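You operate a simulated robot arm through the tools that you are given. There is no shell and no other tool.

The job below is to be done with a simulated robot arm. You get a single attempt, and the scene is never put back.

## Task
Vent the cream block and run cap nuts 29 and 27 slack.
Fine: shut the blue knob, open the yellow one till the gauge shows zero and leave it open, ease both nuts with the yellow spanner, put it back, finish by hand.
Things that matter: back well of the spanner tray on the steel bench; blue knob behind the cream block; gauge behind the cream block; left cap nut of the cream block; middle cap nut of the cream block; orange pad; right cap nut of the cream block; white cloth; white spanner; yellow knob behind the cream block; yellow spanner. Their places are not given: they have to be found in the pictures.

It is judged by the outcome, as a careful person would: the job done as asked, and still so three seconds after it is handed in. It fails if anything else is knocked over, pushed out of place, dropped, spilled or broken. A push-on lid holds only when it is set on centred and level and pressed home; a screw cap is set on level and turned clockwise until tight.

## Robot
A 7-joint arm with a two-finger parallel gripper, fixed in place. Base frame: the origin is at the foot of the arm, x ahead of it, y to its left, z up; the work surface is at about z = 880. Readings come in mm, degrees, newtons and seconds.
Its first joint turns from -166.0 to 166.0 degrees. Payload 4.4 kg.
The TCP is the grasp point between the finger pads, 23 mm short of the fingertips. In the tool frame z runs along the fingers and y along their closing line. Largest opening 94 mm; finger width 38, thickness 10; the body of the gripper, 54 by 96 mm, starts 39 mm behind the TCP.
Orientation is that of the tool frame in the base frame, as a unit quaternion [w, x, y, z]. With the fingers straight down and closing along the base's y, the tool's x points along the base's -x, its y along +y and its z along -z.

## Interface
- The arm moves only by the tool apply_moves. Its argument "motion" is a list of rows, each a list of 7 numbers: the shift along the tool's x, y, z in mm, then the turn, a rotation vector about the tool's x, y, z in degrees, then the closure, from 0 (fully open) to 1 (shut). In form: [[dx, dy, dz, ax, ay, az, claw], ...]. A call has 1 to 20 rows; each row shifts and turns the commanded pose from where the row before left it, along the tool's axes as they then stand. Each row takes 0.2 s and may step no farther than 50 mm and 8.6 degrees from the row before; otherwise, or with a gripper value out of range, the whole call is refused. A pose out of reach is approached as far as the arm can. The call stops where the force on the tool passes 50 N (or 10 N more than at its start, if that is more) or the arm is blocked; 0.2 s more then pass. The fingers move at their own pace (about 72 mm/s each) and stop on an object; they squeeze with about 42 N. The grip force told is the motor's: it shows also when the fingers shut on nothing. Time passes only in rows, and 0.2 s behind the last, so rows that do not move let the fingers close. The reply holds the time, the measured pose of the TCP, the force on the tool along the base axes, the opening and the grip force, in the units named above and with some noise, with the torque about the TCP (base axes, N m) and any sound that the robot's microphone picked up, and new pictures: "show" is both (left out), scene, wrist or none.
- Cameras (640 x 400 px; columns grow to the right, rows downward): "scene" is fixed at [218.7, 648.7, 1497.1]; the picture's right is [-0.41, -0.91, 0.00], its down [-0.61, 0.27, -0.74] and it looks along [0.68, -0.30, -0.67] (base axes); focal length 336 px, centre (320, 200). "wrist" rides on the gripper at [86, 16, -75] in the tool frame; the picture's right is [-0.18, 0.98, 0.00], its down [-0.58, -0.11, -0.81] and it looks along [-0.79, -0.15, 0.59] (tool axes); focal length 243 px, centre (320, 200).
- measure_at(camera, pixels): for up to 12 pixels [column, row] of the newest picture of that camera ("zoom" is the newest enlarged one), the place [x, y, z] in the base frame of the surface seen there, good to about 3 mm. It takes no simulated time.
- enlarge(camera, box): a new picture of the part [left, top, right, bottom] of that camera's present view, enlarged. It takes no simulated time.
- finish_job(): hands the job in; it is judged then, once.

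Leave the gripper open and the arm clear of the work at the hand-in unless told otherwise.

The tools are called after "Call:" as name(argument=value, ...) on one line, values as JSON. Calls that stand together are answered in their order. apply_moves: Moves the arm, as the interface text tells. Its arguments: {"type":"object","properties":{"motion":{"type":"array"},"show":{"type":"string","enum":["both","scene","wrist","none"]}},"required":["motion"]} The other tools are called the same way: measure_at (camera, pixels) gives the place of the surface under pixels of a picture; enlarge (camera, box) takes an enlarged picture of a part of a camera's view; finish_job () hands the job in.

At the start:

```text
time_s: 0.0
position: [681.2, 531.3, 1237.8]
tcp_rot: [0.0, 0.0, 1.0, 0.0]
force: [-0.9, 0.3, -1.0]
torque: [0.02, 0.02, -0.01]
grip_width: 94.1
grasp_force: 0.0
```

scene: 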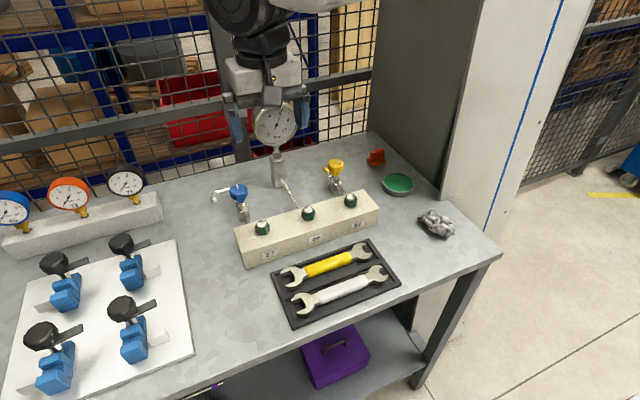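
wrist: 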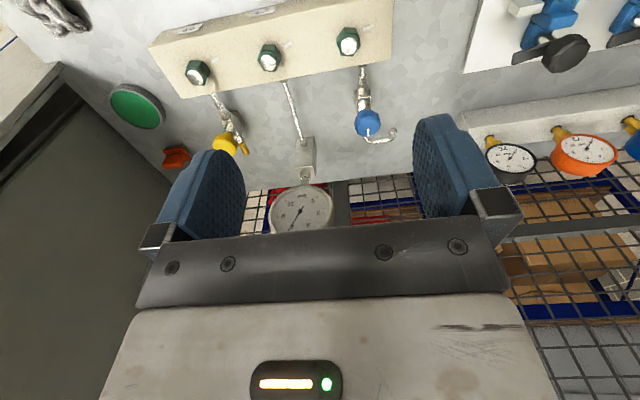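

I see the cream block with three green cap nuts in the scene picture at about (262,228), (308,213) and (350,200). The blue knob is at (238,190), the yellow knob at (333,165), the gauge at (275,122), and the spanner tray at (335,283). I will enlarge these to read the labels and details.

Call:
enlarge(camera="scene", box=[200, 140, 420, 278])

Call:
enlarge(camera="wrist", box=[140, 0, 420, 175])

```text
2.90 times, centred on (310, 209) of scene
```

zoom: 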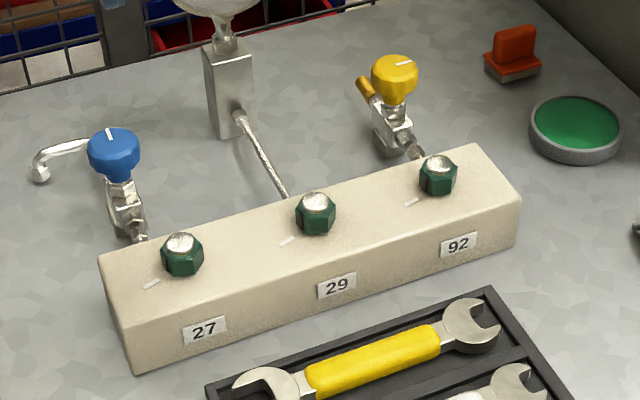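

```text
2.29 times, centred on (280, 88) of wrist
```

zoom: 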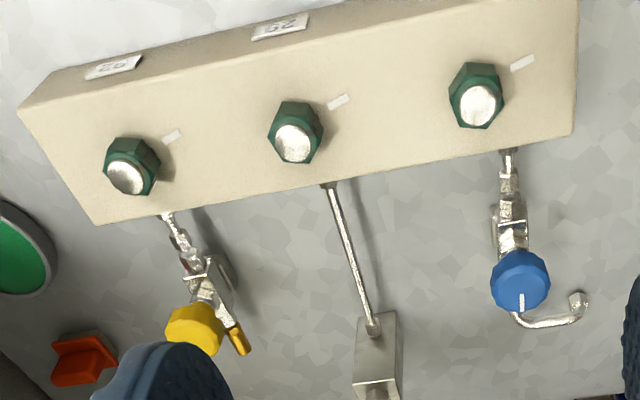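

The labels read 27 (left), 29 (middle), 92 (right). So I need the left and middle nuts. I will measure the places in the scene picture now.

Call:
measure_at(camera="scene", pixels=[[262, 224], [262, 232], [308, 208], [308, 218], [350, 196], [238, 187], [334, 162], [275, 122], [278, 170], [330, 263], [290, 275], [367, 250]])

Call:
enlarge(camera="scene", box=[260, 230, 410, 330])

Call:
enlarge(camera="scene", box=[205, 90, 345, 225])

```text
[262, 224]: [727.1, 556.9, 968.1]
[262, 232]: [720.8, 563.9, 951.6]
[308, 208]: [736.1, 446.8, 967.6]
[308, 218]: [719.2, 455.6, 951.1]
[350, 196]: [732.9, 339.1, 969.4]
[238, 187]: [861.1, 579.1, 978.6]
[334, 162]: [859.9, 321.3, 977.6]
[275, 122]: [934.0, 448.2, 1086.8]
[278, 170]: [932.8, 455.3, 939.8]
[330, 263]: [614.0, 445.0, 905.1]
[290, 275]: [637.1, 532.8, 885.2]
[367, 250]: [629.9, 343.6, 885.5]
```

```text
4.00 times, centred on (335, 280) of scene
```

zoom: 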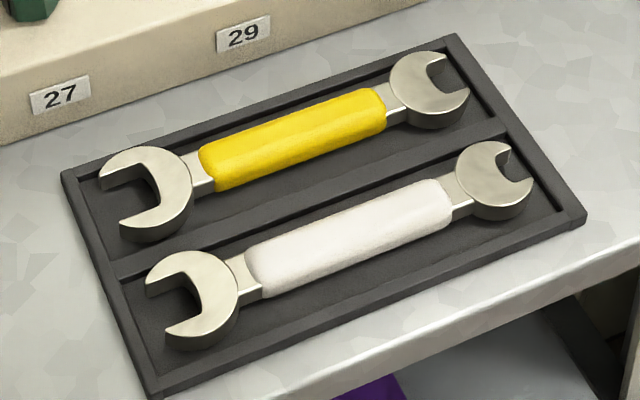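

```text
2.96 times, centred on (275, 158) of scene
```

zoom: 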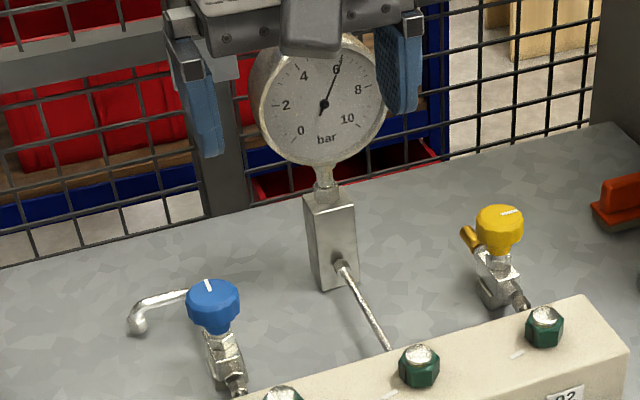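

The gauge reads about 6 bar. The blue knob's mark points along its pipe (open), and the yellow knob's mark lies across its pipe (shut). I will measure the knobs and nuts more closely using the wrist picture.

Call:
enlarge(camera="wrist", box=[320, 60, 420, 160])

Call:
measure_at(camera="wrist", pixels=[[367, 117], [356, 122], [379, 122], [367, 130], [224, 140], [198, 72], [268, 57], [347, 40], [348, 46], [197, 78], [269, 63], [363, 90]])

Call:
enlarge(camera="wrist", box=[170, 20, 300, 160])

```text
4.00 times, centred on (370, 110) of wrist
```

zoom: 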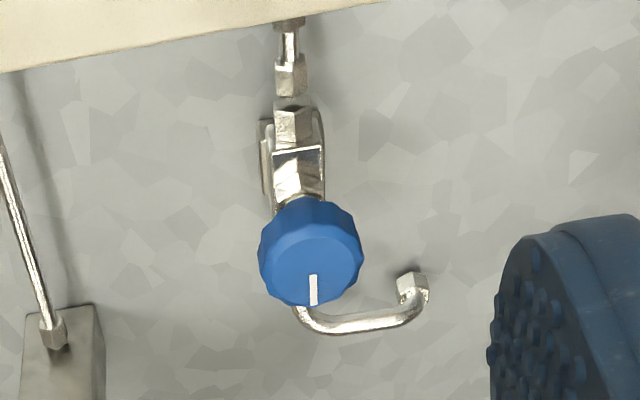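

```text
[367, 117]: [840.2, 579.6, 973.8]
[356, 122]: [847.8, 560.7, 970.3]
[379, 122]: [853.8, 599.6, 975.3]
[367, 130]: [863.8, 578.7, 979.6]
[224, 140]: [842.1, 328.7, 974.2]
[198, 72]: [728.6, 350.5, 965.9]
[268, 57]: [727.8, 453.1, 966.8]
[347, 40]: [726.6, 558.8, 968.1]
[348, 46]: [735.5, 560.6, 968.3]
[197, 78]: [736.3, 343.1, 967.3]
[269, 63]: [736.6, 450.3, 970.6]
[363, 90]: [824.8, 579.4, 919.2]
```

```text
2.86 times, centred on (235, 90) of wrist
```

zoom: 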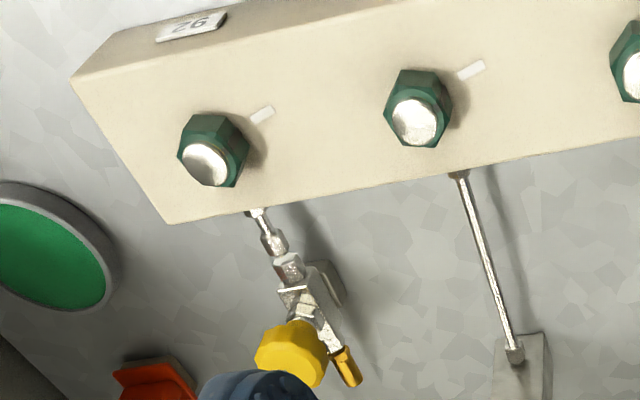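

The blue knob is centred near (856, 580, 975) and is about 40 mm wide. That is about 1034 mm from the base axis, so it may be at or beyond the edge of vertical reach. I will go toward a point above it with the tool still straight down and see how far the arm gets.

Call:
apply_moves(motion=[[-35, 10, 20, 0, 0, 0, 0], [-35, 10, 20, 0, 0, 0, 0], [-35, 10, 20, 0, 0, 0, 0], [-35, 10, 20, 0, 0, 0, 0], [-35, 9, 20, 0, 0, 0, 0], [0, 0, 0, 0, 0, 0, 0]])

```text
time_s: 1.4
position: [856.4, 578.9, 1137.9]
tcp_rot: [0.0, 0.0, 1.0, -0.001]
force: [0.8, -0.5, 0.1]
torque: [0.01, -0.02, 0.02]
grip_width: 93.9
grasp_force: 0.1
```

scene: 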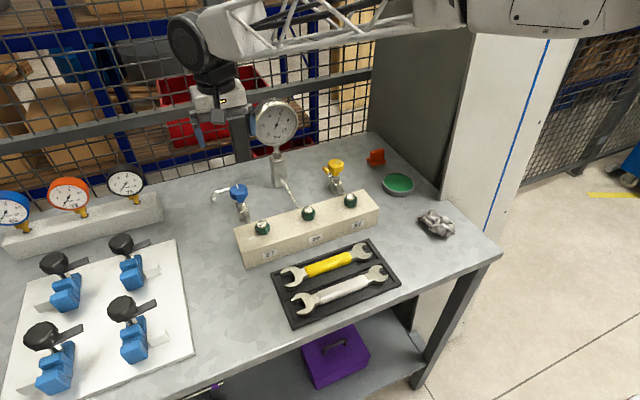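
wrist: 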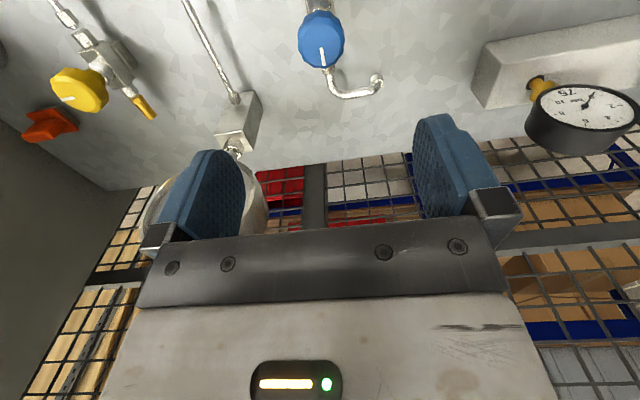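

The arm reached (856, 579, 1138) with the tool vertical, so the reach is good here. I will measure the blue knob at about (320,40) in the wrist picture, and the yellow knob at (80,90).

Call:
enlarge(camera="wrist", box=[280, 0, 400, 100])

Call:
measure_at(camera="wrist", pixels=[[320, 40], [301, 38], [341, 38], [320, 18], [323, 64], [320, 8], [80, 90], [53, 88], [107, 92], [78, 72], [80, 108]])

```text
4.00 times, centred on (340, 50) of wrist
```

zoom: 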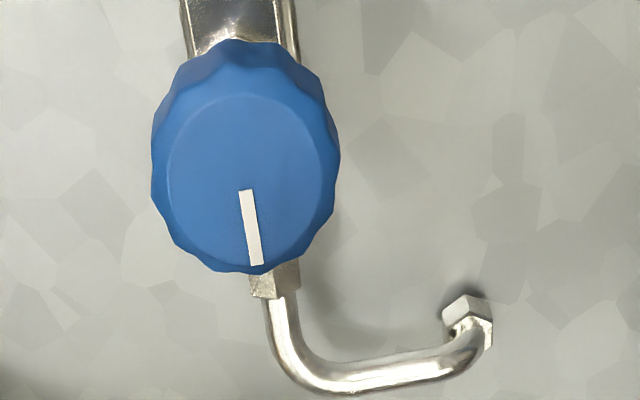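

```text
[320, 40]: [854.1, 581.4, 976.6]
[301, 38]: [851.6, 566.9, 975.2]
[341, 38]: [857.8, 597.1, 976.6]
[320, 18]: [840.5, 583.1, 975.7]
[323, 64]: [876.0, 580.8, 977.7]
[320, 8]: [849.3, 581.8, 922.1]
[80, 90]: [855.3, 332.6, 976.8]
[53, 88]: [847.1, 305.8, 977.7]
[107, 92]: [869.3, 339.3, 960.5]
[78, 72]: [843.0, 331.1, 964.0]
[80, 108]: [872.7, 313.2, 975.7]
```

The knob's top face is centred near (857, 581, 977). I will check the heights of the curved pipe and the valve body below it before lowering the fingers.

Call:
measure_at(camera="zoom", pixels=[[360, 378], [470, 312], [282, 330], [235, 20], [243, 182], [170, 150], [322, 150], [250, 262], [240, 100], [330, 180], [155, 170], [550, 200]])

```text
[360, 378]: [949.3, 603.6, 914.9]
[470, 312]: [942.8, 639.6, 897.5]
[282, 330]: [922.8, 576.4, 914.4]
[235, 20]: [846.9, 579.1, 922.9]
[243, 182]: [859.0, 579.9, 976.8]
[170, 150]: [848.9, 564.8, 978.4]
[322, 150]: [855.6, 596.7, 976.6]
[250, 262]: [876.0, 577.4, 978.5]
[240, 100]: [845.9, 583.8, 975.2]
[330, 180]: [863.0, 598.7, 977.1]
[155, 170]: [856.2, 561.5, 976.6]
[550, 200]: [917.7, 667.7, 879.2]
```

The knob centre is about (858, 580.5), its top is at z 977, and the valve body is below z 923. Next I turn the wrist 45° anticlockwise and lower the open fingers to about z 1018 over the knob. That leaves 90° of clockwise travel once I grip.

Call:
apply_moves(motion=[[-2, 0, 20, 0, 0, -7.5, 0], [0, 0, 20, 0, 0, -7.5, 0], [0, 0, 20, 0, 0, -7.5, 0], [0, 0, 20, 0, 0, -7.5, 0], [0, 0, 20, 0, 0, -7.5, 0], [0, 0, 20, 0, 0, -7.5, 0], [0, 0, 0, 0, 0, 0, 0]])

```text
time_s: 3.0
position: [859.3, 580.9, 1017.0]
tcp_rot: [0.0, -0.383, 0.924, 0.0]
force: [-0.7, -0.7, 0.0]
torque: [-0.02, 0.01, -0.03]
grip_width: 94.0
grasp_force: 0.0
```

scene: 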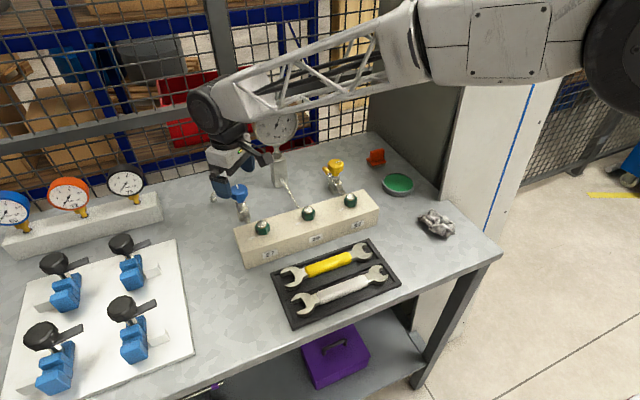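
wrist: 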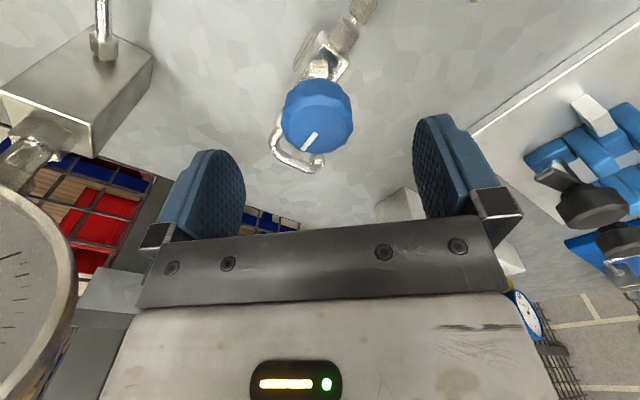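

The fingers sit above the blue knob at z 1017, centred. I will lower 50 mm to z 967 and close on the knob.

Call:
apply_moves(motion=[[0, 0, 25, 0, 0, 0, 0], [0, 0, 25, 0, 0, 0, 0], [0, 0, 0, 0, 0, 0, 0], [0, 0, 0, 0, 0, 0, 1], [0, 0, 0, 0, 0, 0, 1], [0, 0, 0, 0, 0, 0, 1], [0, 0, 0, 0, 0, 0, 1]])

```text
time_s: 4.6
position: [859.2, 579.3, 967.7]
tcp_rot: [0.0, -0.382, 0.924, 0.0]
force: [35.9, -23.2, -5.8]
torque: [0.05, -0.71, -0.04]
grip_width: 41.5
grasp_force: 45.1
```

scene: 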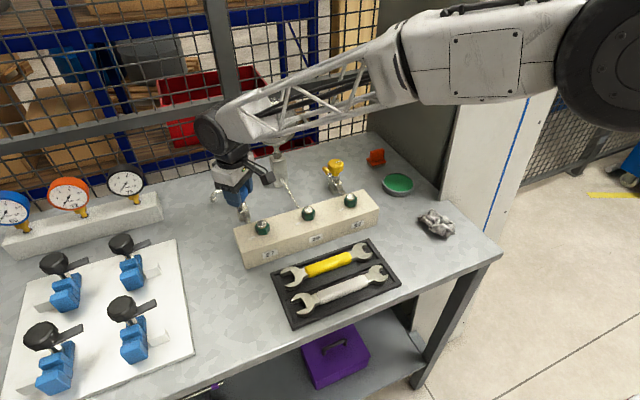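
wrist: 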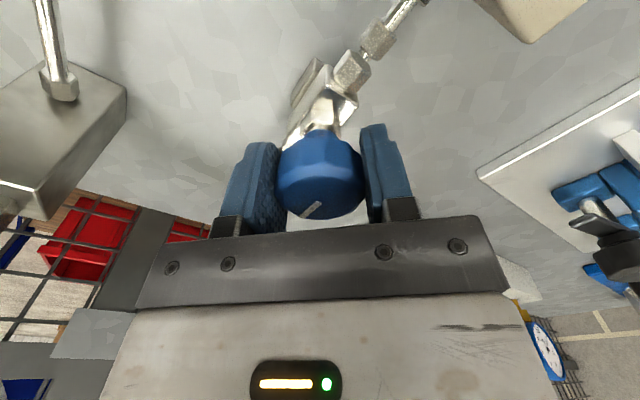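

The fingers have closed to 41.5 mm, but there is a side force of about 42 N along the closing line. Only one finger is bearing, so the knob lies slightly toward tool −y. I will ease the hand 1.5 mm that way to centre it and read the force.

Call:
apply_moves(motion=[[0, -1.0, 0, 0, 0, 0, 1], [0, -0.5, 0, 0, 0, 0, 1], [0, 0, 0, 0, 0, 0, 1]], show="none")

```text
time_s: 5.4
position: [859.4, 579.1, 967.9]
tcp_rot: [0.0, -0.383, 0.924, 0.0]
force: [23.8, -27.8, -4.1]
torque: [-0.37, -0.15, -0.05]
grip_width: 41.5
grasp_force: 44.8
```

The side force fell only slightly (about 37 N), so I keep easing toward tool −y.

Call:
apply_moves(motion=[[0, -1.0, 0, 0, 0, 0, 1], [0, -1.0, 0, 0, 0, 0, 1], [0, 0, 0, 0, 0, 0, 1]], show="wrist")

```text
time_s: 6.2
position: [860.5, 579.1, 967.8]
tcp_rot: [-0.001, -0.383, 0.924, 0.0]
force: [-14.3, -8.6, -2.5]
torque: [-0.27, 0.35, -0.03]
grip_width: 41.4
grasp_force: 44.8
```

wrist: 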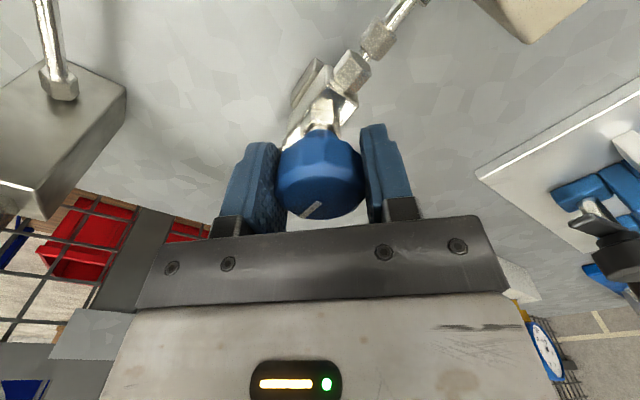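

The side force is nearly gone (about 4 N along the closing line and 16 N across it). I will ease 0.7 mm to relax the rest and begin turning clockwise, 30° first.

Call:
apply_moves(motion=[[0.7, 0, 0, 0, 0, 0, 1], [0, 0, 0, 0, 0, 6, 1], [0, 0, 0, 0, 0, 6, 1], [0, 0, 0, 0, 0, 6, 1], [0, 0, 0, 0, 0, 6, 1], [0, 0, 0, 0, 0, 6, 1]], show="wrist")

```text
time_s: 7.6
position: [859.2, 579.6, 967.0]
tcp_rot: [0.0, -0.145, 0.989, -0.001]
force: [-3.9, 9.4, -1.2]
torque: [0.11, 0.18, 0.03]
grip_width: 41.1
grasp_force: 44.9
stopped in row 6: the force on the tool passed its limit at 51 N (the readings are from after the stop); the commanded pose is now the measured one
```

wrist: 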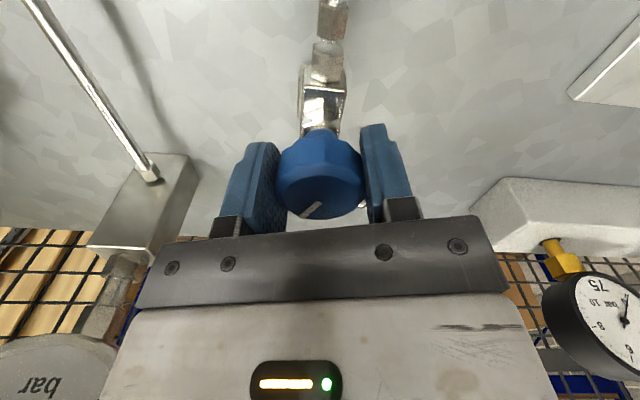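

The knob turned about 28° with the hand (its mark stays put relative to the fingers), and the stop has relaxed the side force. I continue clockwise.

Call:
apply_moves(motion=[[0, 0, 0, 0, 0, 6, 1], [0, 0, 0, 0, 0, 6, 1], [0, 0, 0, 0, 0, 6, 1], [0, 0, 0, 0, 0, 6, 1]], show="wrist")

```text
time_s: 8.6
position: [857.5, 579.5, 967.6]
tcp_rot: [-0.001, 0.063, 0.998, 0.0]
force: [-12.1, 20.1, -2.1]
torque: [0.21, 1.01, 0.09]
grip_width: 41.1
grasp_force: 45.1
```

wrist: 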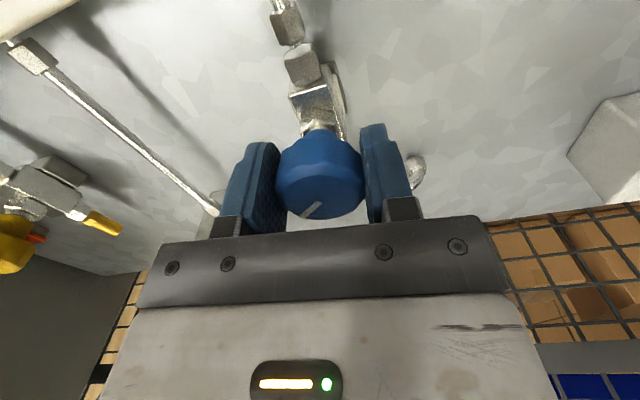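

The hand is now at about +7° yaw with a side force of 23 N. I nudge 0.7 mm with the force on each axis and keep turning clockwise.

Call:
apply_moves(motion=[[0.7, 0.8, 0, 0, 0, 0, 1], [0, 0, 0, 0, 0, 6, 1], [0, 0, 0, 0, 0, 6, 1], [0, 0, 0, 0, 0, 6, 1], [0, 0, 0, 0, 0, 6, 1]], show="wrist")

```text
time_s: 9.8
position: [859.0, 580.8, 967.5]
tcp_rot: [0.0, 0.27, 0.963, 0.0]
force: [9.5, 27.6, -8.2]
torque: [0.18, 0.05, 0.05]
grip_width: 41.1
grasp_force: 44.8
```

wrist: 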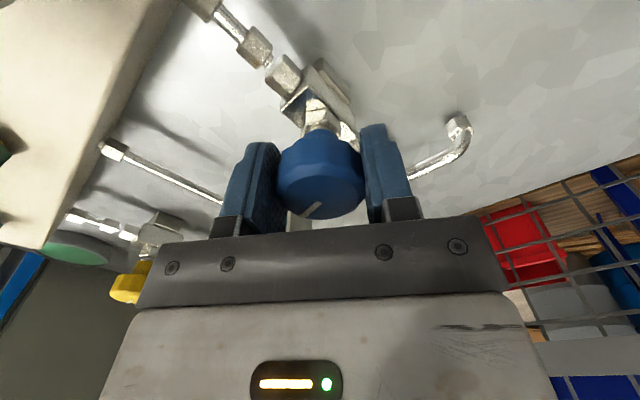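

About 76° turned. Side force is 28 N along tool +y, so I ease 1.2 mm that way and turn on in small steps, watching the torque for the end stop.

Call:
apply_moves(motion=[[0.2, 1.2, 0, 0, 0, 0, 1], [0, 0, 0, 0, 0, 5, 1], [0, 0, 0, 0, 0, 5, 1], [0, 0, 0, 0, 0, 4, 1], [0, 0, 0, 0, 0, 0, 1]], show="both")

```text
time_s: 11.0
position: [858.5, 580.7, 967.5]
tcp_rot: [-0.001, 0.385, 0.923, -0.001]
force: [3.7, 2.3, -4.9]
torque: [-0.33, -0.28, 0.45]
grip_width: 41.7
grasp_force: 45.2
```

scene: 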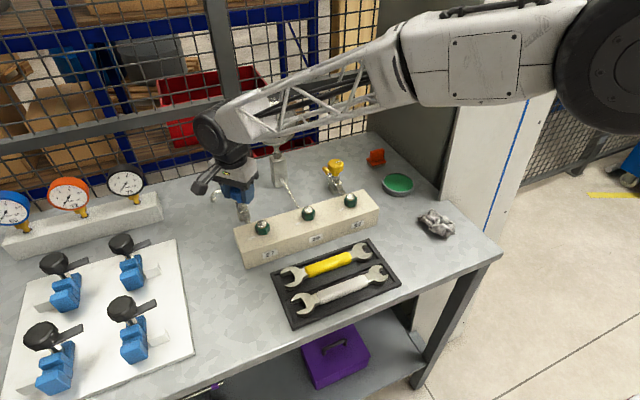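
wrist: 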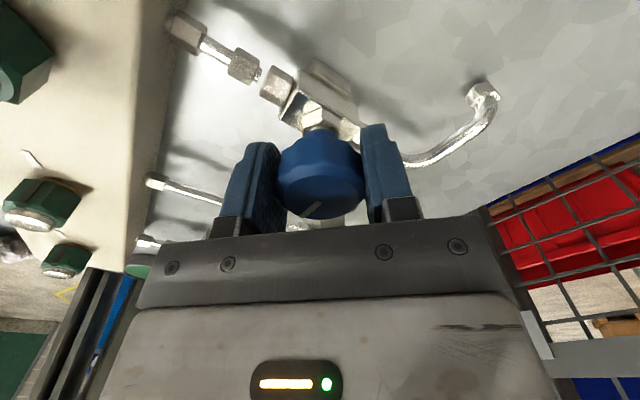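

After 90° the z torque rose to 0.45 Nm (it was below 0.1 while turning), which suggests the stop. One more small step should confirm it.

Call:
apply_moves(motion=[[0, 0, 0, 0, 0, 4, 1], [0, 0, 0, 0, 0, 0, 1]], show="wrist")

```text
time_s: 11.6
position: [859.2, 580.8, 968.4]
tcp_rot: [0.0, 0.416, 0.909, -0.001]
force: [-1.6, 0.4, -2.5]
torque: [-0.16, -0.11, 0.62]
grip_width: 41.7
grasp_force: 45.0
```

wrist: 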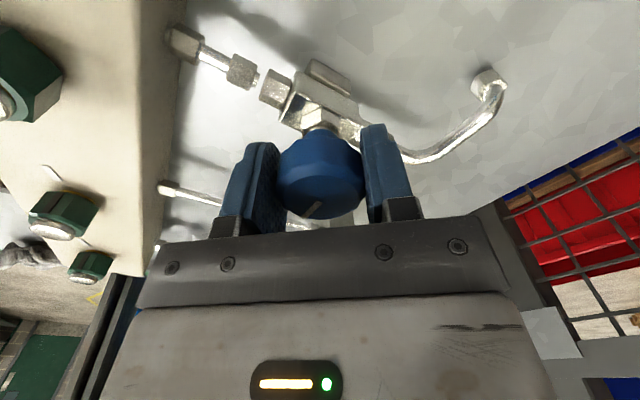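

Torque rose to 0.62 Nm without further knob travel, so the blue knob is against its shut stop. I open the fingers and lift straight up 150 mm, turning the wrist back toward square.

Call:
apply_moves(motion=[[0, 0, 0, 0, 0, 0, 0], [0, 0, 0, 0, 0, 0, 0], [0, 0, 0, 0, 0, 0, 0], [0, 0, -25, 0, 0, 0, 0], [0, 0, -25, 0, 0, 0, 0], [0, 0, -25, 0, 0, -8.2, 0], [0, 0, -25, 0, 0, -8.2, 0], [0, 0, -25, 0, 0, -8.2, 0], [0, 0, -25, 0, 0, -8.2, 0], [0, 0, 0, 0, 0, -8.2, 0], [0, 0, 0, 0, 0, -8.2, 0], [0, 0, 0, 0, 0, 0, 0]])

```text
time_s: 14.2
position: [858.9, 580.2, 1117.6]
tcp_rot: [-0.001, 0.0, 1.0, 0.0]
force: [-0.4, -1.1, 0.6]
torque: [0.0, -0.01, 0.01]
grip_width: 93.9
grasp_force: 0.0
```

scene: 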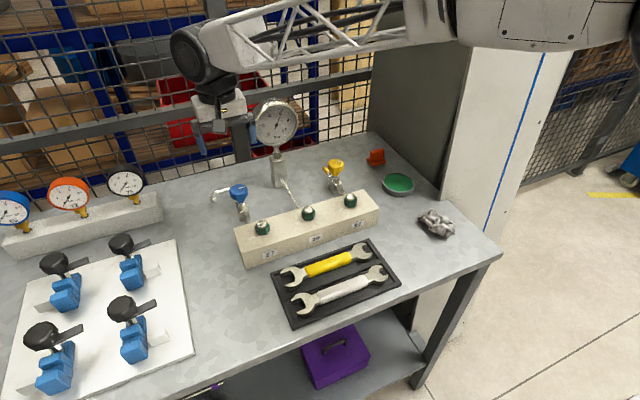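
wrist: 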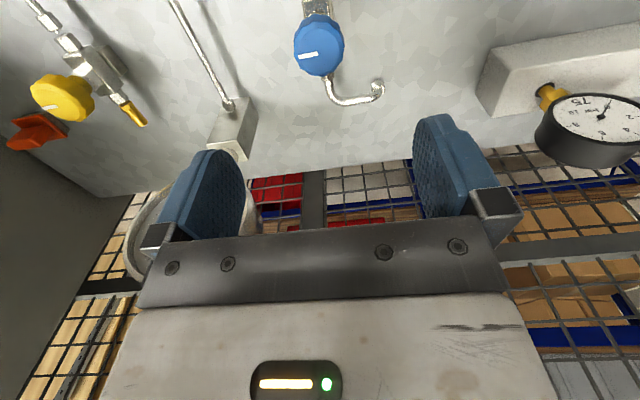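

The blue knob's mark at (308,57) now points across its pipe, as the shut yellow one did, so blue is shut. I will measure the yellow knob at about (62,98), then move back from the gauge, across and forward to a point above the yellow knob.

Call:
enlarge(camera="scene", box=[235, 80, 355, 200])

Call:
apply_moves(motion=[[45, 0, 0, 0, 0, 0, 0], [45, 0, 0, 0, 0, 0, 0], [0, -43, 0, 0, 0, 0, 0], [0, -43, 0, 0, 0, 0, 0], [0, -43, 0, 0, 0, 0, 0], [0, -43, 0, 0, 0, 0, 0], [0, -43, 0, 0, 0, 0, 0], [0, -43, 0, 0, 0, 0, 0], [-30, 0, 0, 0, 0, 0, 0], [-30, 0, 0, 0, 0, 0, 0], [0, 0, 0, 0, 0, 0, 0]])

```text
3.33 times, centred on (295, 140) of scene
```

zoom: 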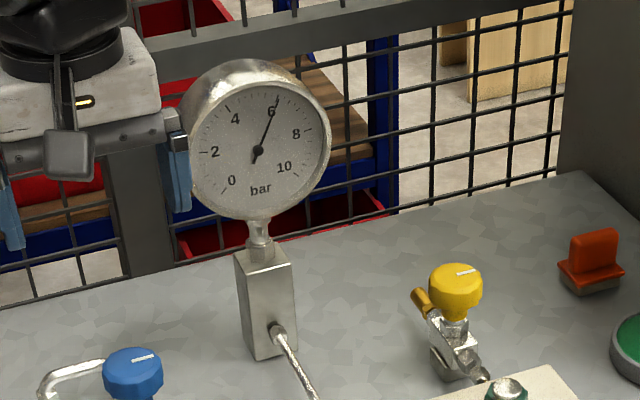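

```text
time_s: 16.6
position: [829.0, 323.7, 1117.5]
tcp_rot: [-0.001, 0.0, 1.0, -0.001]
force: [1.1, 0.4, -0.1]
torque: [-0.02, -0.05, -0.03]
grip_width: 94.2
grasp_force: 0.1
```

scene: 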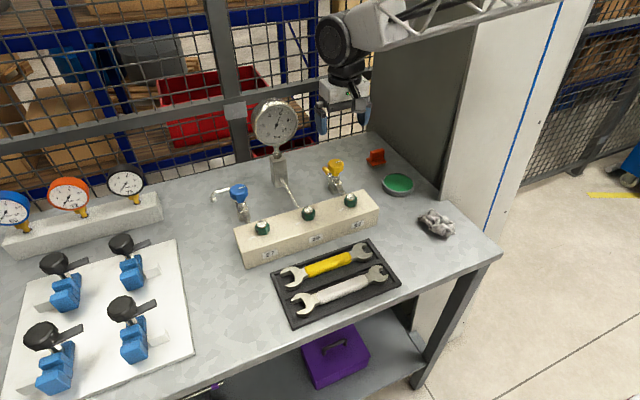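
wrist: 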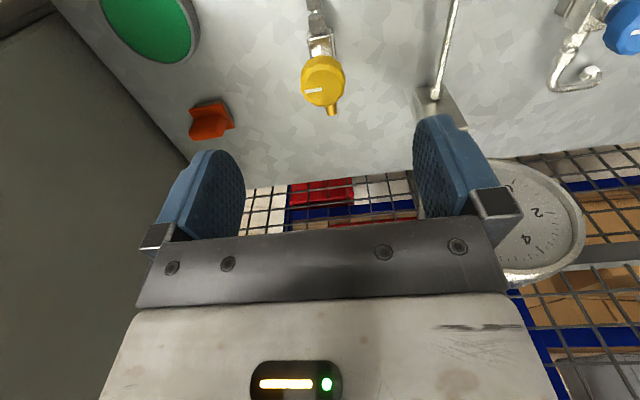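

The yellow knob is at about (322,82) in the wrist picture. I measure its top and edges.

Call:
enlarge(camera="wrist", box=[270, 30, 390, 130])

Call:
measure_at(camera="wrist", pixels=[[322, 82], [303, 82], [341, 82], [322, 66], [324, 100], [332, 112], [320, 44], [312, 91], [338, 76]])

```text
4.00 times, centred on (330, 80) of wrist
```

zoom: 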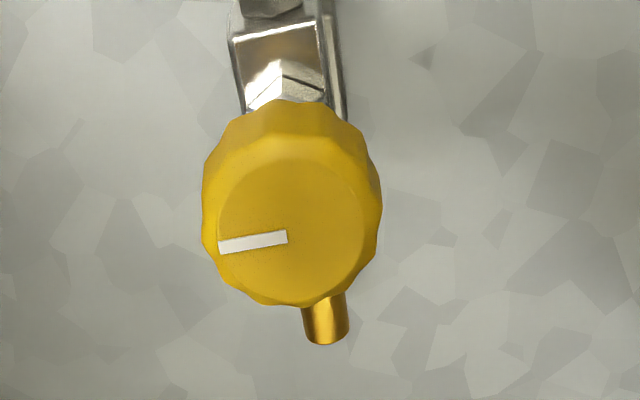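

```text
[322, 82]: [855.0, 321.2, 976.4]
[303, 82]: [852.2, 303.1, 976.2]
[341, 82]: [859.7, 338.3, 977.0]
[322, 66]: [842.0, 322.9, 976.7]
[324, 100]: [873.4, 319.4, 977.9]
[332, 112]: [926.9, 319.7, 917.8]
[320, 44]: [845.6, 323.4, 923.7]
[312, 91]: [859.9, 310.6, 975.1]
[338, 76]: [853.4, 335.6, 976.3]
```

The yellow knob is centred near (859.5, 321, 977). I move over it, turn the wrist 45° clockwise, and lower to z 1018. That leaves 90° of anticlockwise travel.

Call:
apply_moves(motion=[[-30.5, -2, 0, 0, 0, 0, 0], [0, 0, 17, 0, 0, 7.5, 0], [0, 0, 17, 0, 0, 7.5, 0], [0, 0, 17, 0, 0, 7.5, 0], [0, 0, 17, 0, 0, 7.5, 0], [0, 0, 17, 0, 0, 7.5, 0], [0, 0, 15, 0, 0, 7.5, 0], [0, 0, 0, 0, 0, 0, 0]], show="wrist")

```text
time_s: 18.4
position: [860.3, 322.8, 1017.7]
tcp_rot: [0.0, 0.384, 0.924, 0.0]
force: [0.0, -0.4, 0.8]
torque: [0.01, 0.01, 0.01]
grip_width: 94.0
grasp_force: 0.1
```

wrist: 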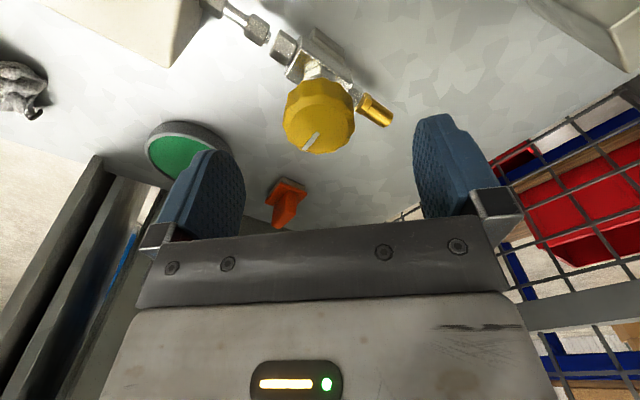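

Now lower 50 mm to z 967 with a 1 mm correction, and close on the yellow knob.

Call:
apply_moves(motion=[[-0.7, -0.7, 25, 0, 0, 0, 0], [0, 0, 25, 0, 0, 0, 0], [0, 0, 0, 0, 0, 0, 0], [0, 0, 0, 0, 0, 0, 1], [0, 0, 0, 0, 0, 0, 1], [0, 0, 0, 0, 0, 0, 1], [0, 0, 0, 0, 0, 0, 1]], show="wrist")

```text
time_s: 20.0
position: [858.5, 319.7, 967.2]
tcp_rot: [0.0, 0.383, 0.924, -0.001]
force: [13.1, 9.5, -6.5]
torque: [0.07, -0.31, 0.0]
grip_width: 41.5
grasp_force: 45.3
```

wrist: 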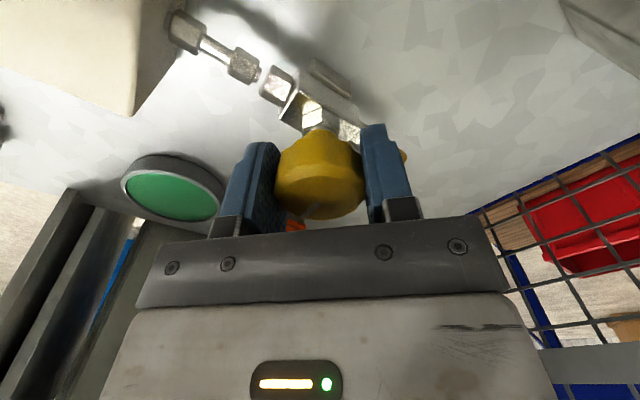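

I have the knob at 41.5 mm with only 16 N of side force. I ease 0.8 mm with it and start turning anticlockwise, watching the gauge.

Call:
apply_moves(motion=[[0, 0.8, 0, 0, 0, 0, 1], [0, 0, 0, 0, 0, -6, 1], [0, 0, 0, 0, 0, -6, 1], [0, 0, 0, 0, 0, -6, 1], [0, 0, 0, 0, 0, -6, 1]], show="both")

Call:
enlarge(camera="scene", box=[235, 80, 355, 200])

```text
time_s: 21.2
position: [858.7, 320.3, 966.8]
tcp_rot: [-0.001, 0.182, 0.983, -0.001]
force: [-30.5, -12.8, 0.7]
torque: [-0.39, 0.1, -0.1]
grip_width: 41.2
grasp_force: 44.6
```

scene: 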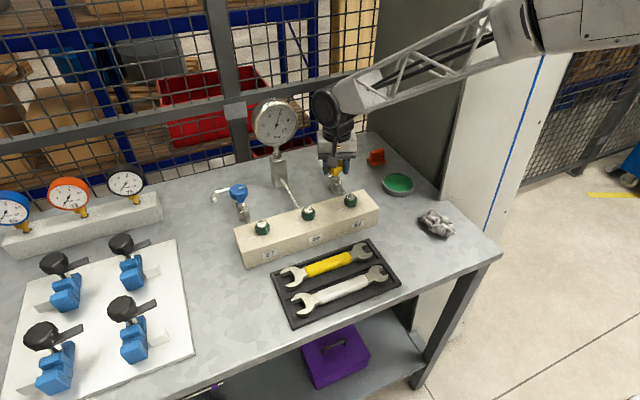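
wrist: 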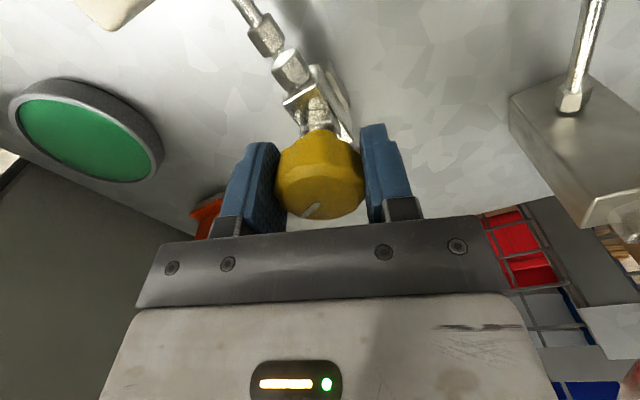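

```text
3.33 times, centred on (295, 140) of scene
```

zoom: 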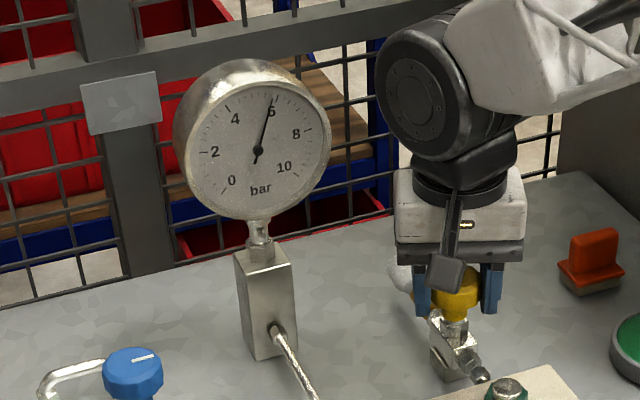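

The gauge needle has started to drop below 6, and the knob turned about 24°. Side force is 33 N, so I nudge 1 mm with it on each axis and keep opening.

Call:
apply_moves(motion=[[1.0, -1.0, 0, 0, 0, 0, 1], [0, 0, 0, 0, 0, -6, 1], [0, 0, 0, 0, 0, -6, 1], [0, 0, 0, 0, 0, -6, 1], [0, 0, 0, 0, 0, -6, 1]], show="both")

Call:
enlarge(camera="scene", box=[235, 80, 355, 200])

```text
time_s: 22.4
position: [858.5, 319.9, 967.6]
tcp_rot: [-0.001, -0.027, 1.0, 0.001]
force: [15.5, -4.8, -17.2]
torque: [-0.1, -0.47, -0.05]
grip_width: 41.4
grasp_force: 45.3
```

scene: 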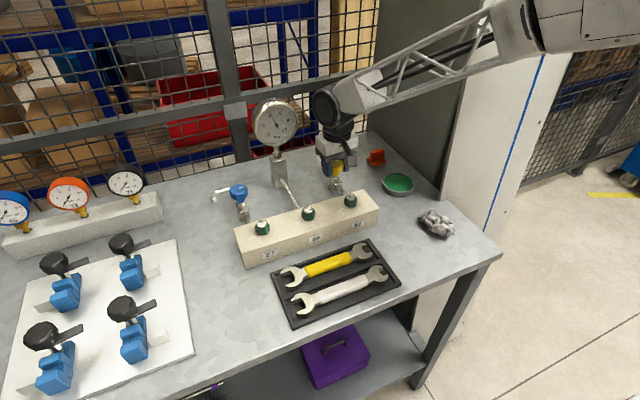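
wrist: 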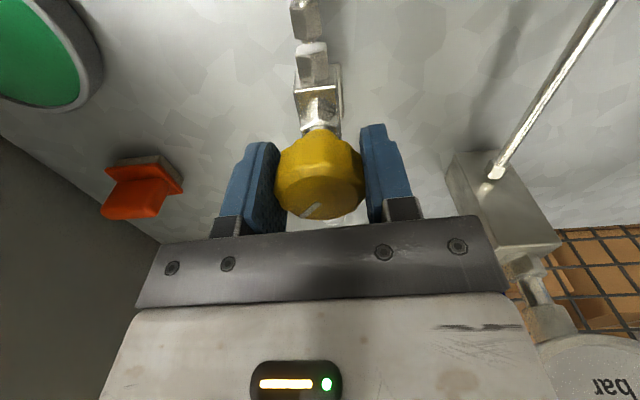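

```text
3.33 times, centred on (295, 140) of scene
```

zoom: 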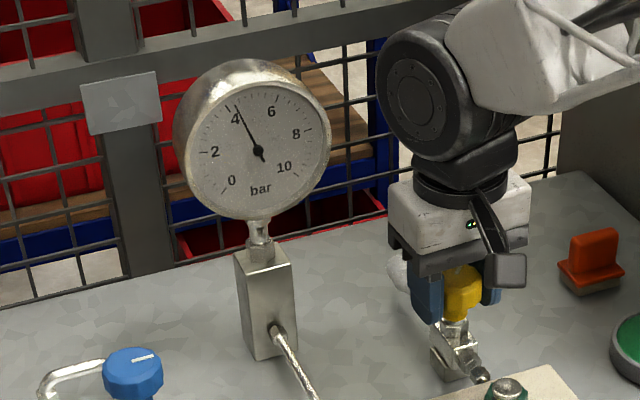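

The gauge is down to about 4.3 bar. I nudge 0.7 mm with the residual force and keep opening.

Call:
apply_moves(motion=[[-0.6, -0.2, 0.6, 0, 0, 0, 1], [0, 0, 0, 0, 0, -6, 1], [0, 0, 0, 0, 0, -6, 1], [0, 0, 0, 0, 0, -6, 1], [0, 0, 0, 0, 0, -6, 1]], show="wrist")

Call:
enlarge(camera="scene", box=[235, 80, 355, 200])

```text
time_s: 23.6
position: [859.0, 319.5, 966.2]
tcp_rot: [-0.001, -0.234, 0.972, 0.0]
force: [-1.8, -16.2, -5.0]
torque: [-0.44, 0.42, -0.03]
grip_width: 41.4
grasp_force: 44.7
```

wrist: 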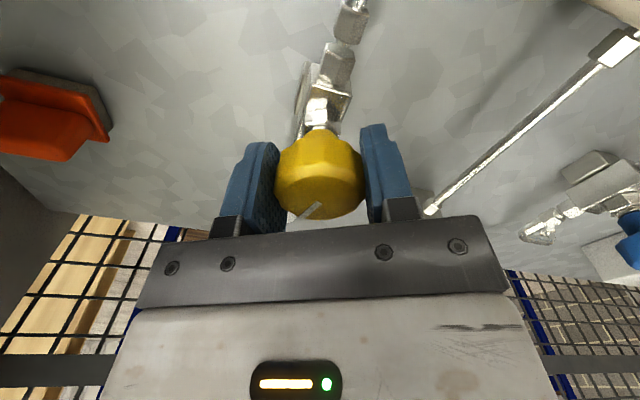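

```text
3.33 times, centred on (295, 140) of scene
```

zoom: 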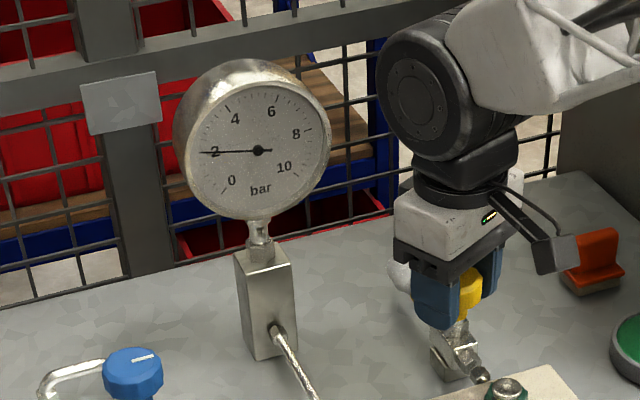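

The gauge is at 2 bar and falling. I keep opening toward the stop at 90°.

Call:
apply_moves(motion=[[0.3, -0.6, 0, 0, 0, 0, 1], [0, 0, 0, 0, 0, -6, 1], [0, 0, 0, 0, 0, -6, 1], [0, 0, 0, 0, 0, -4, 1], [0, 0, 0, 0, 0, 0, 1]], show="wrist")

Call:
enlarge(camera="scene", box=[235, 80, 355, 200])

```text
time_s: 24.8
position: [859.7, 318.9, 967.4]
tcp_rot: [0.0, -0.366, 0.931, 0.0]
force: [6.0, 0.4, -6.7]
torque: [0.15, -0.24, 0.04]
grip_width: 41.1
grasp_force: 45.2
```

wrist: 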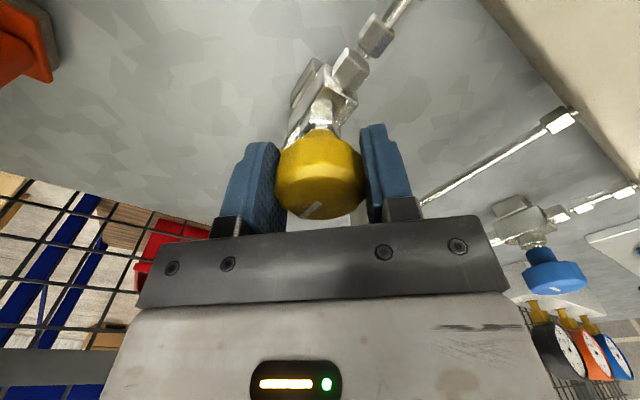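

```text
3.33 times, centred on (295, 140) of scene
```

zoom: 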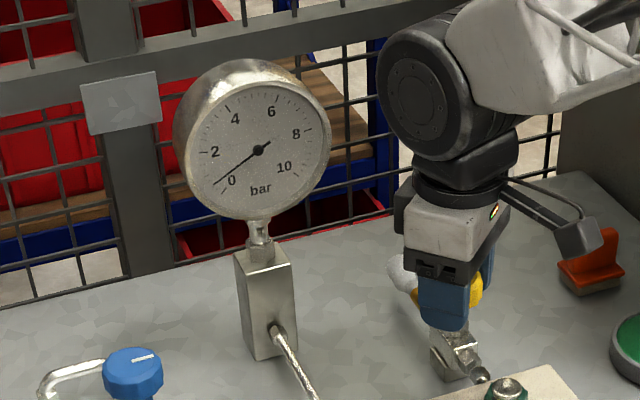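

The gauge reads about 0.5 bar. I make a last 4° of opening, then hold still while it falls.

Call:
apply_moves(motion=[[0, 0, 0, 0, 0, -4, 1], [0, 0, 0, 0, 0, 0, 1], [0, 0, 0, 0, 0, 0, 1], [0, 0, 0, 0, 0, 0, 1]], show="wrist")

Call:
enlarge(camera="scene", box=[235, 80, 355, 200])

```text
time_s: 25.8
position: [859.7, 318.8, 968.2]
tcp_rot: [0.0, -0.399, 0.917, 0.0]
force: [-4.3, -1.6, 2.6]
torque: [-0.07, 0.08, -0.32]
grip_width: 40.9
grasp_force: 45.1
```

wrist: 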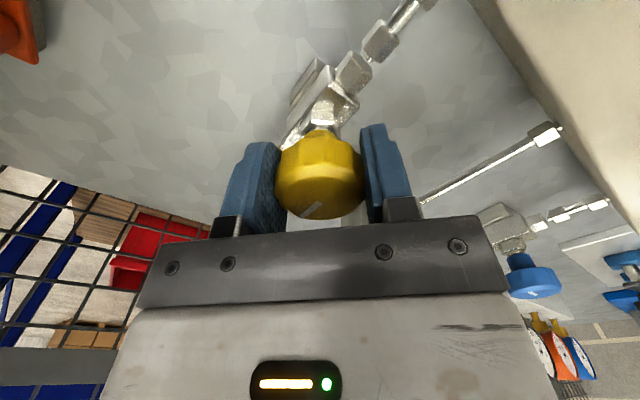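

```text
3.33 times, centred on (295, 140) of scene
```

zoom: 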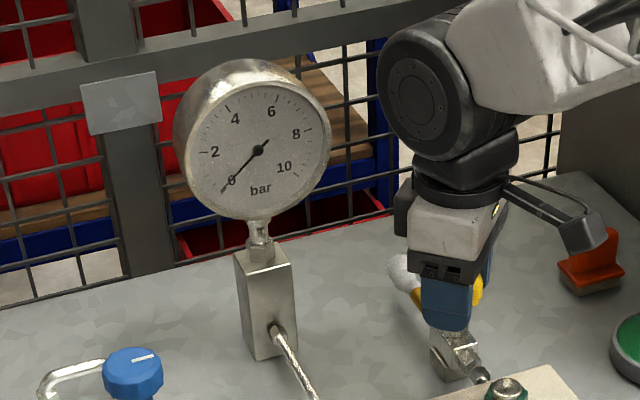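

The gauge now shows zero and the knob is against its open stop (torque 0.32 Nm). I open the fingers and lift straight up, then turn the wrist square.

Call:
apply_moves(motion=[[0, 0, 0, 0, 0, 0, 0], [0, 0, 0, 0, 0, 0, 0], [0, 0, 0, 0, 0, 0, 0], [0, 0, -25, 0, 0, 0, 0], [0, 0, -25, 0, 0, 0, 0], [0, 0, -25, 0, 0, 7.9, 0], [0, 0, -25, 0, 0, 7.9, 0], [0, 0, -25, 0, 0, 7.9, 0], [0, 0, -25, 0, 0, 7.8, 0], [0, 0, 0, 0, 0, 7.8, 0], [0, 0, 0, 0, 0, 7.7, 0], [0, 0, 0, 0, 0, 0, 0]])

Call:
enlarge(camera="scene", box=[235, 80, 355, 200])

```text
time_s: 28.4
position: [860.6, 319.2, 1116.0]
tcp_rot: [0.0, 0.001, 1.0, 0.0]
force: [0.4, 0.4, -0.7]
torque: [-0.02, 0.02, -0.02]
grip_width: 94.1
grasp_force: 0.1
```

scene: 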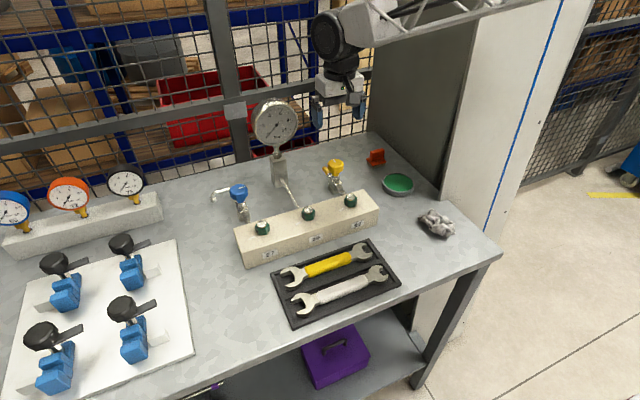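
wrist: 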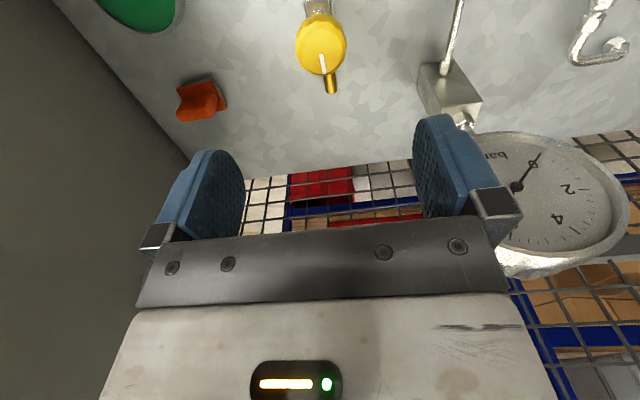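

```text
3.33 times, centred on (295, 140) of scene
```

zoom: 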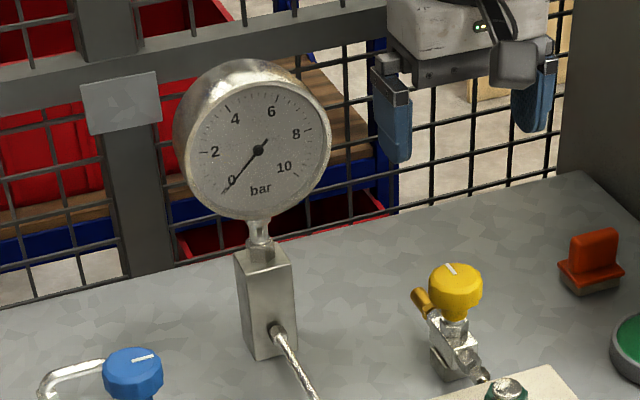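

The yellow knob's mark now lies along its pipe (open), and the gauge stays at zero. Next I move back over the tray to (560, 440, 1080) to look at the spanners and nuts with the wrist camera.

Call:
apply_moves(motion=[[43, 17.3, 5, 0, 0, 0, 0], [43, 17.3, 5, 0, 0, 0, 0], [43, 17.3, 5, 0, 0, 0, 0], [43, 17.3, 5, 0, 0, 0, 0], [43, 17.3, 5, 0, 0, 0, 0], [43, 17.3, 5, 0, 0, 0, 0], [43, 17.3, 5, 0, 0, 0, 0], [0, 0, 0, 0, 0, 0, 0]])

```text
time_s: 30.2
position: [557.8, 440.7, 1083.4]
tcp_rot: [0.0, 0.0, 1.0, 0.0]
force: [-0.6, 0.1, -1.0]
torque: [-0.03, -0.01, 0.03]
grip_width: 93.9
grasp_force: 0.1
```

scene: 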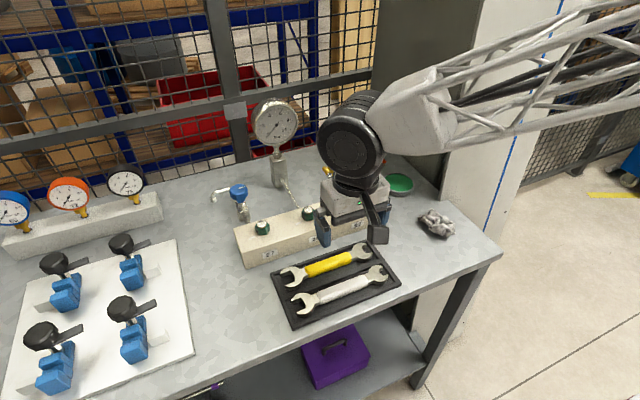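
wrist: 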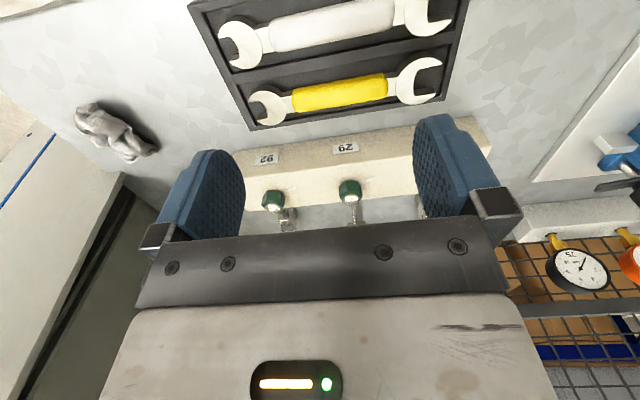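

I have a good view of the tray. I will enlarge and measure the yellow spanner's heads and handle, then the nuts.

Call:
enlarge(camera="wrist", box=[190, 0, 470, 140])

Call:
measure_at(camera="wrist", pixels=[[266, 108], [340, 92], [415, 80], [295, 102], [386, 87], [340, 82], [342, 105], [395, 84], [283, 104], [300, 60], [425, 92], [345, 62]])

Call:
enlarge(camera="scene", box=[270, 235, 410, 325])

```text
2.29 times, centred on (330, 70) of wrist
```

zoom: 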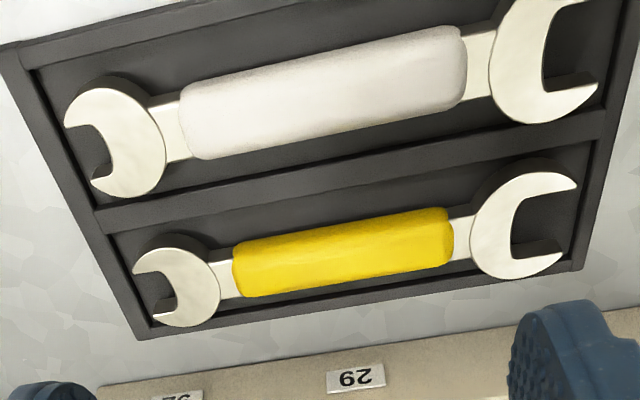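

```text
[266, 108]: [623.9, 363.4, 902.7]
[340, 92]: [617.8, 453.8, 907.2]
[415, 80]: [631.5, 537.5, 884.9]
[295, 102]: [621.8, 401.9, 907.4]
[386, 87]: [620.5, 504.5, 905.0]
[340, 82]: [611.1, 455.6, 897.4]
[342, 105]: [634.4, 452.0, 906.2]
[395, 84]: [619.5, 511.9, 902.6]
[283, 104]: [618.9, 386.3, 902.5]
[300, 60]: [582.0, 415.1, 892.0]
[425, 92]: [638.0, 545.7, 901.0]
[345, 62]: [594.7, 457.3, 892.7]
```

```text
4.44 times, centred on (340, 280) of scene
```

zoom: 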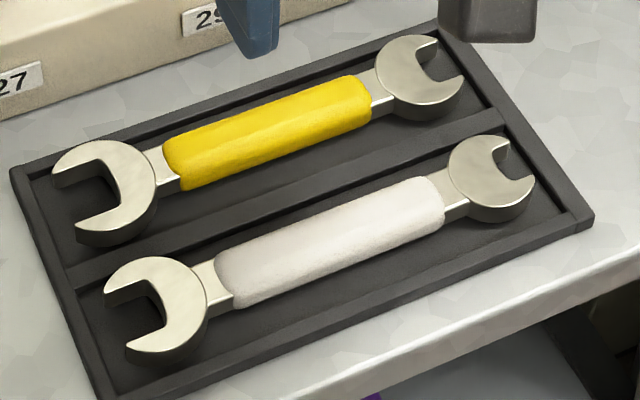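

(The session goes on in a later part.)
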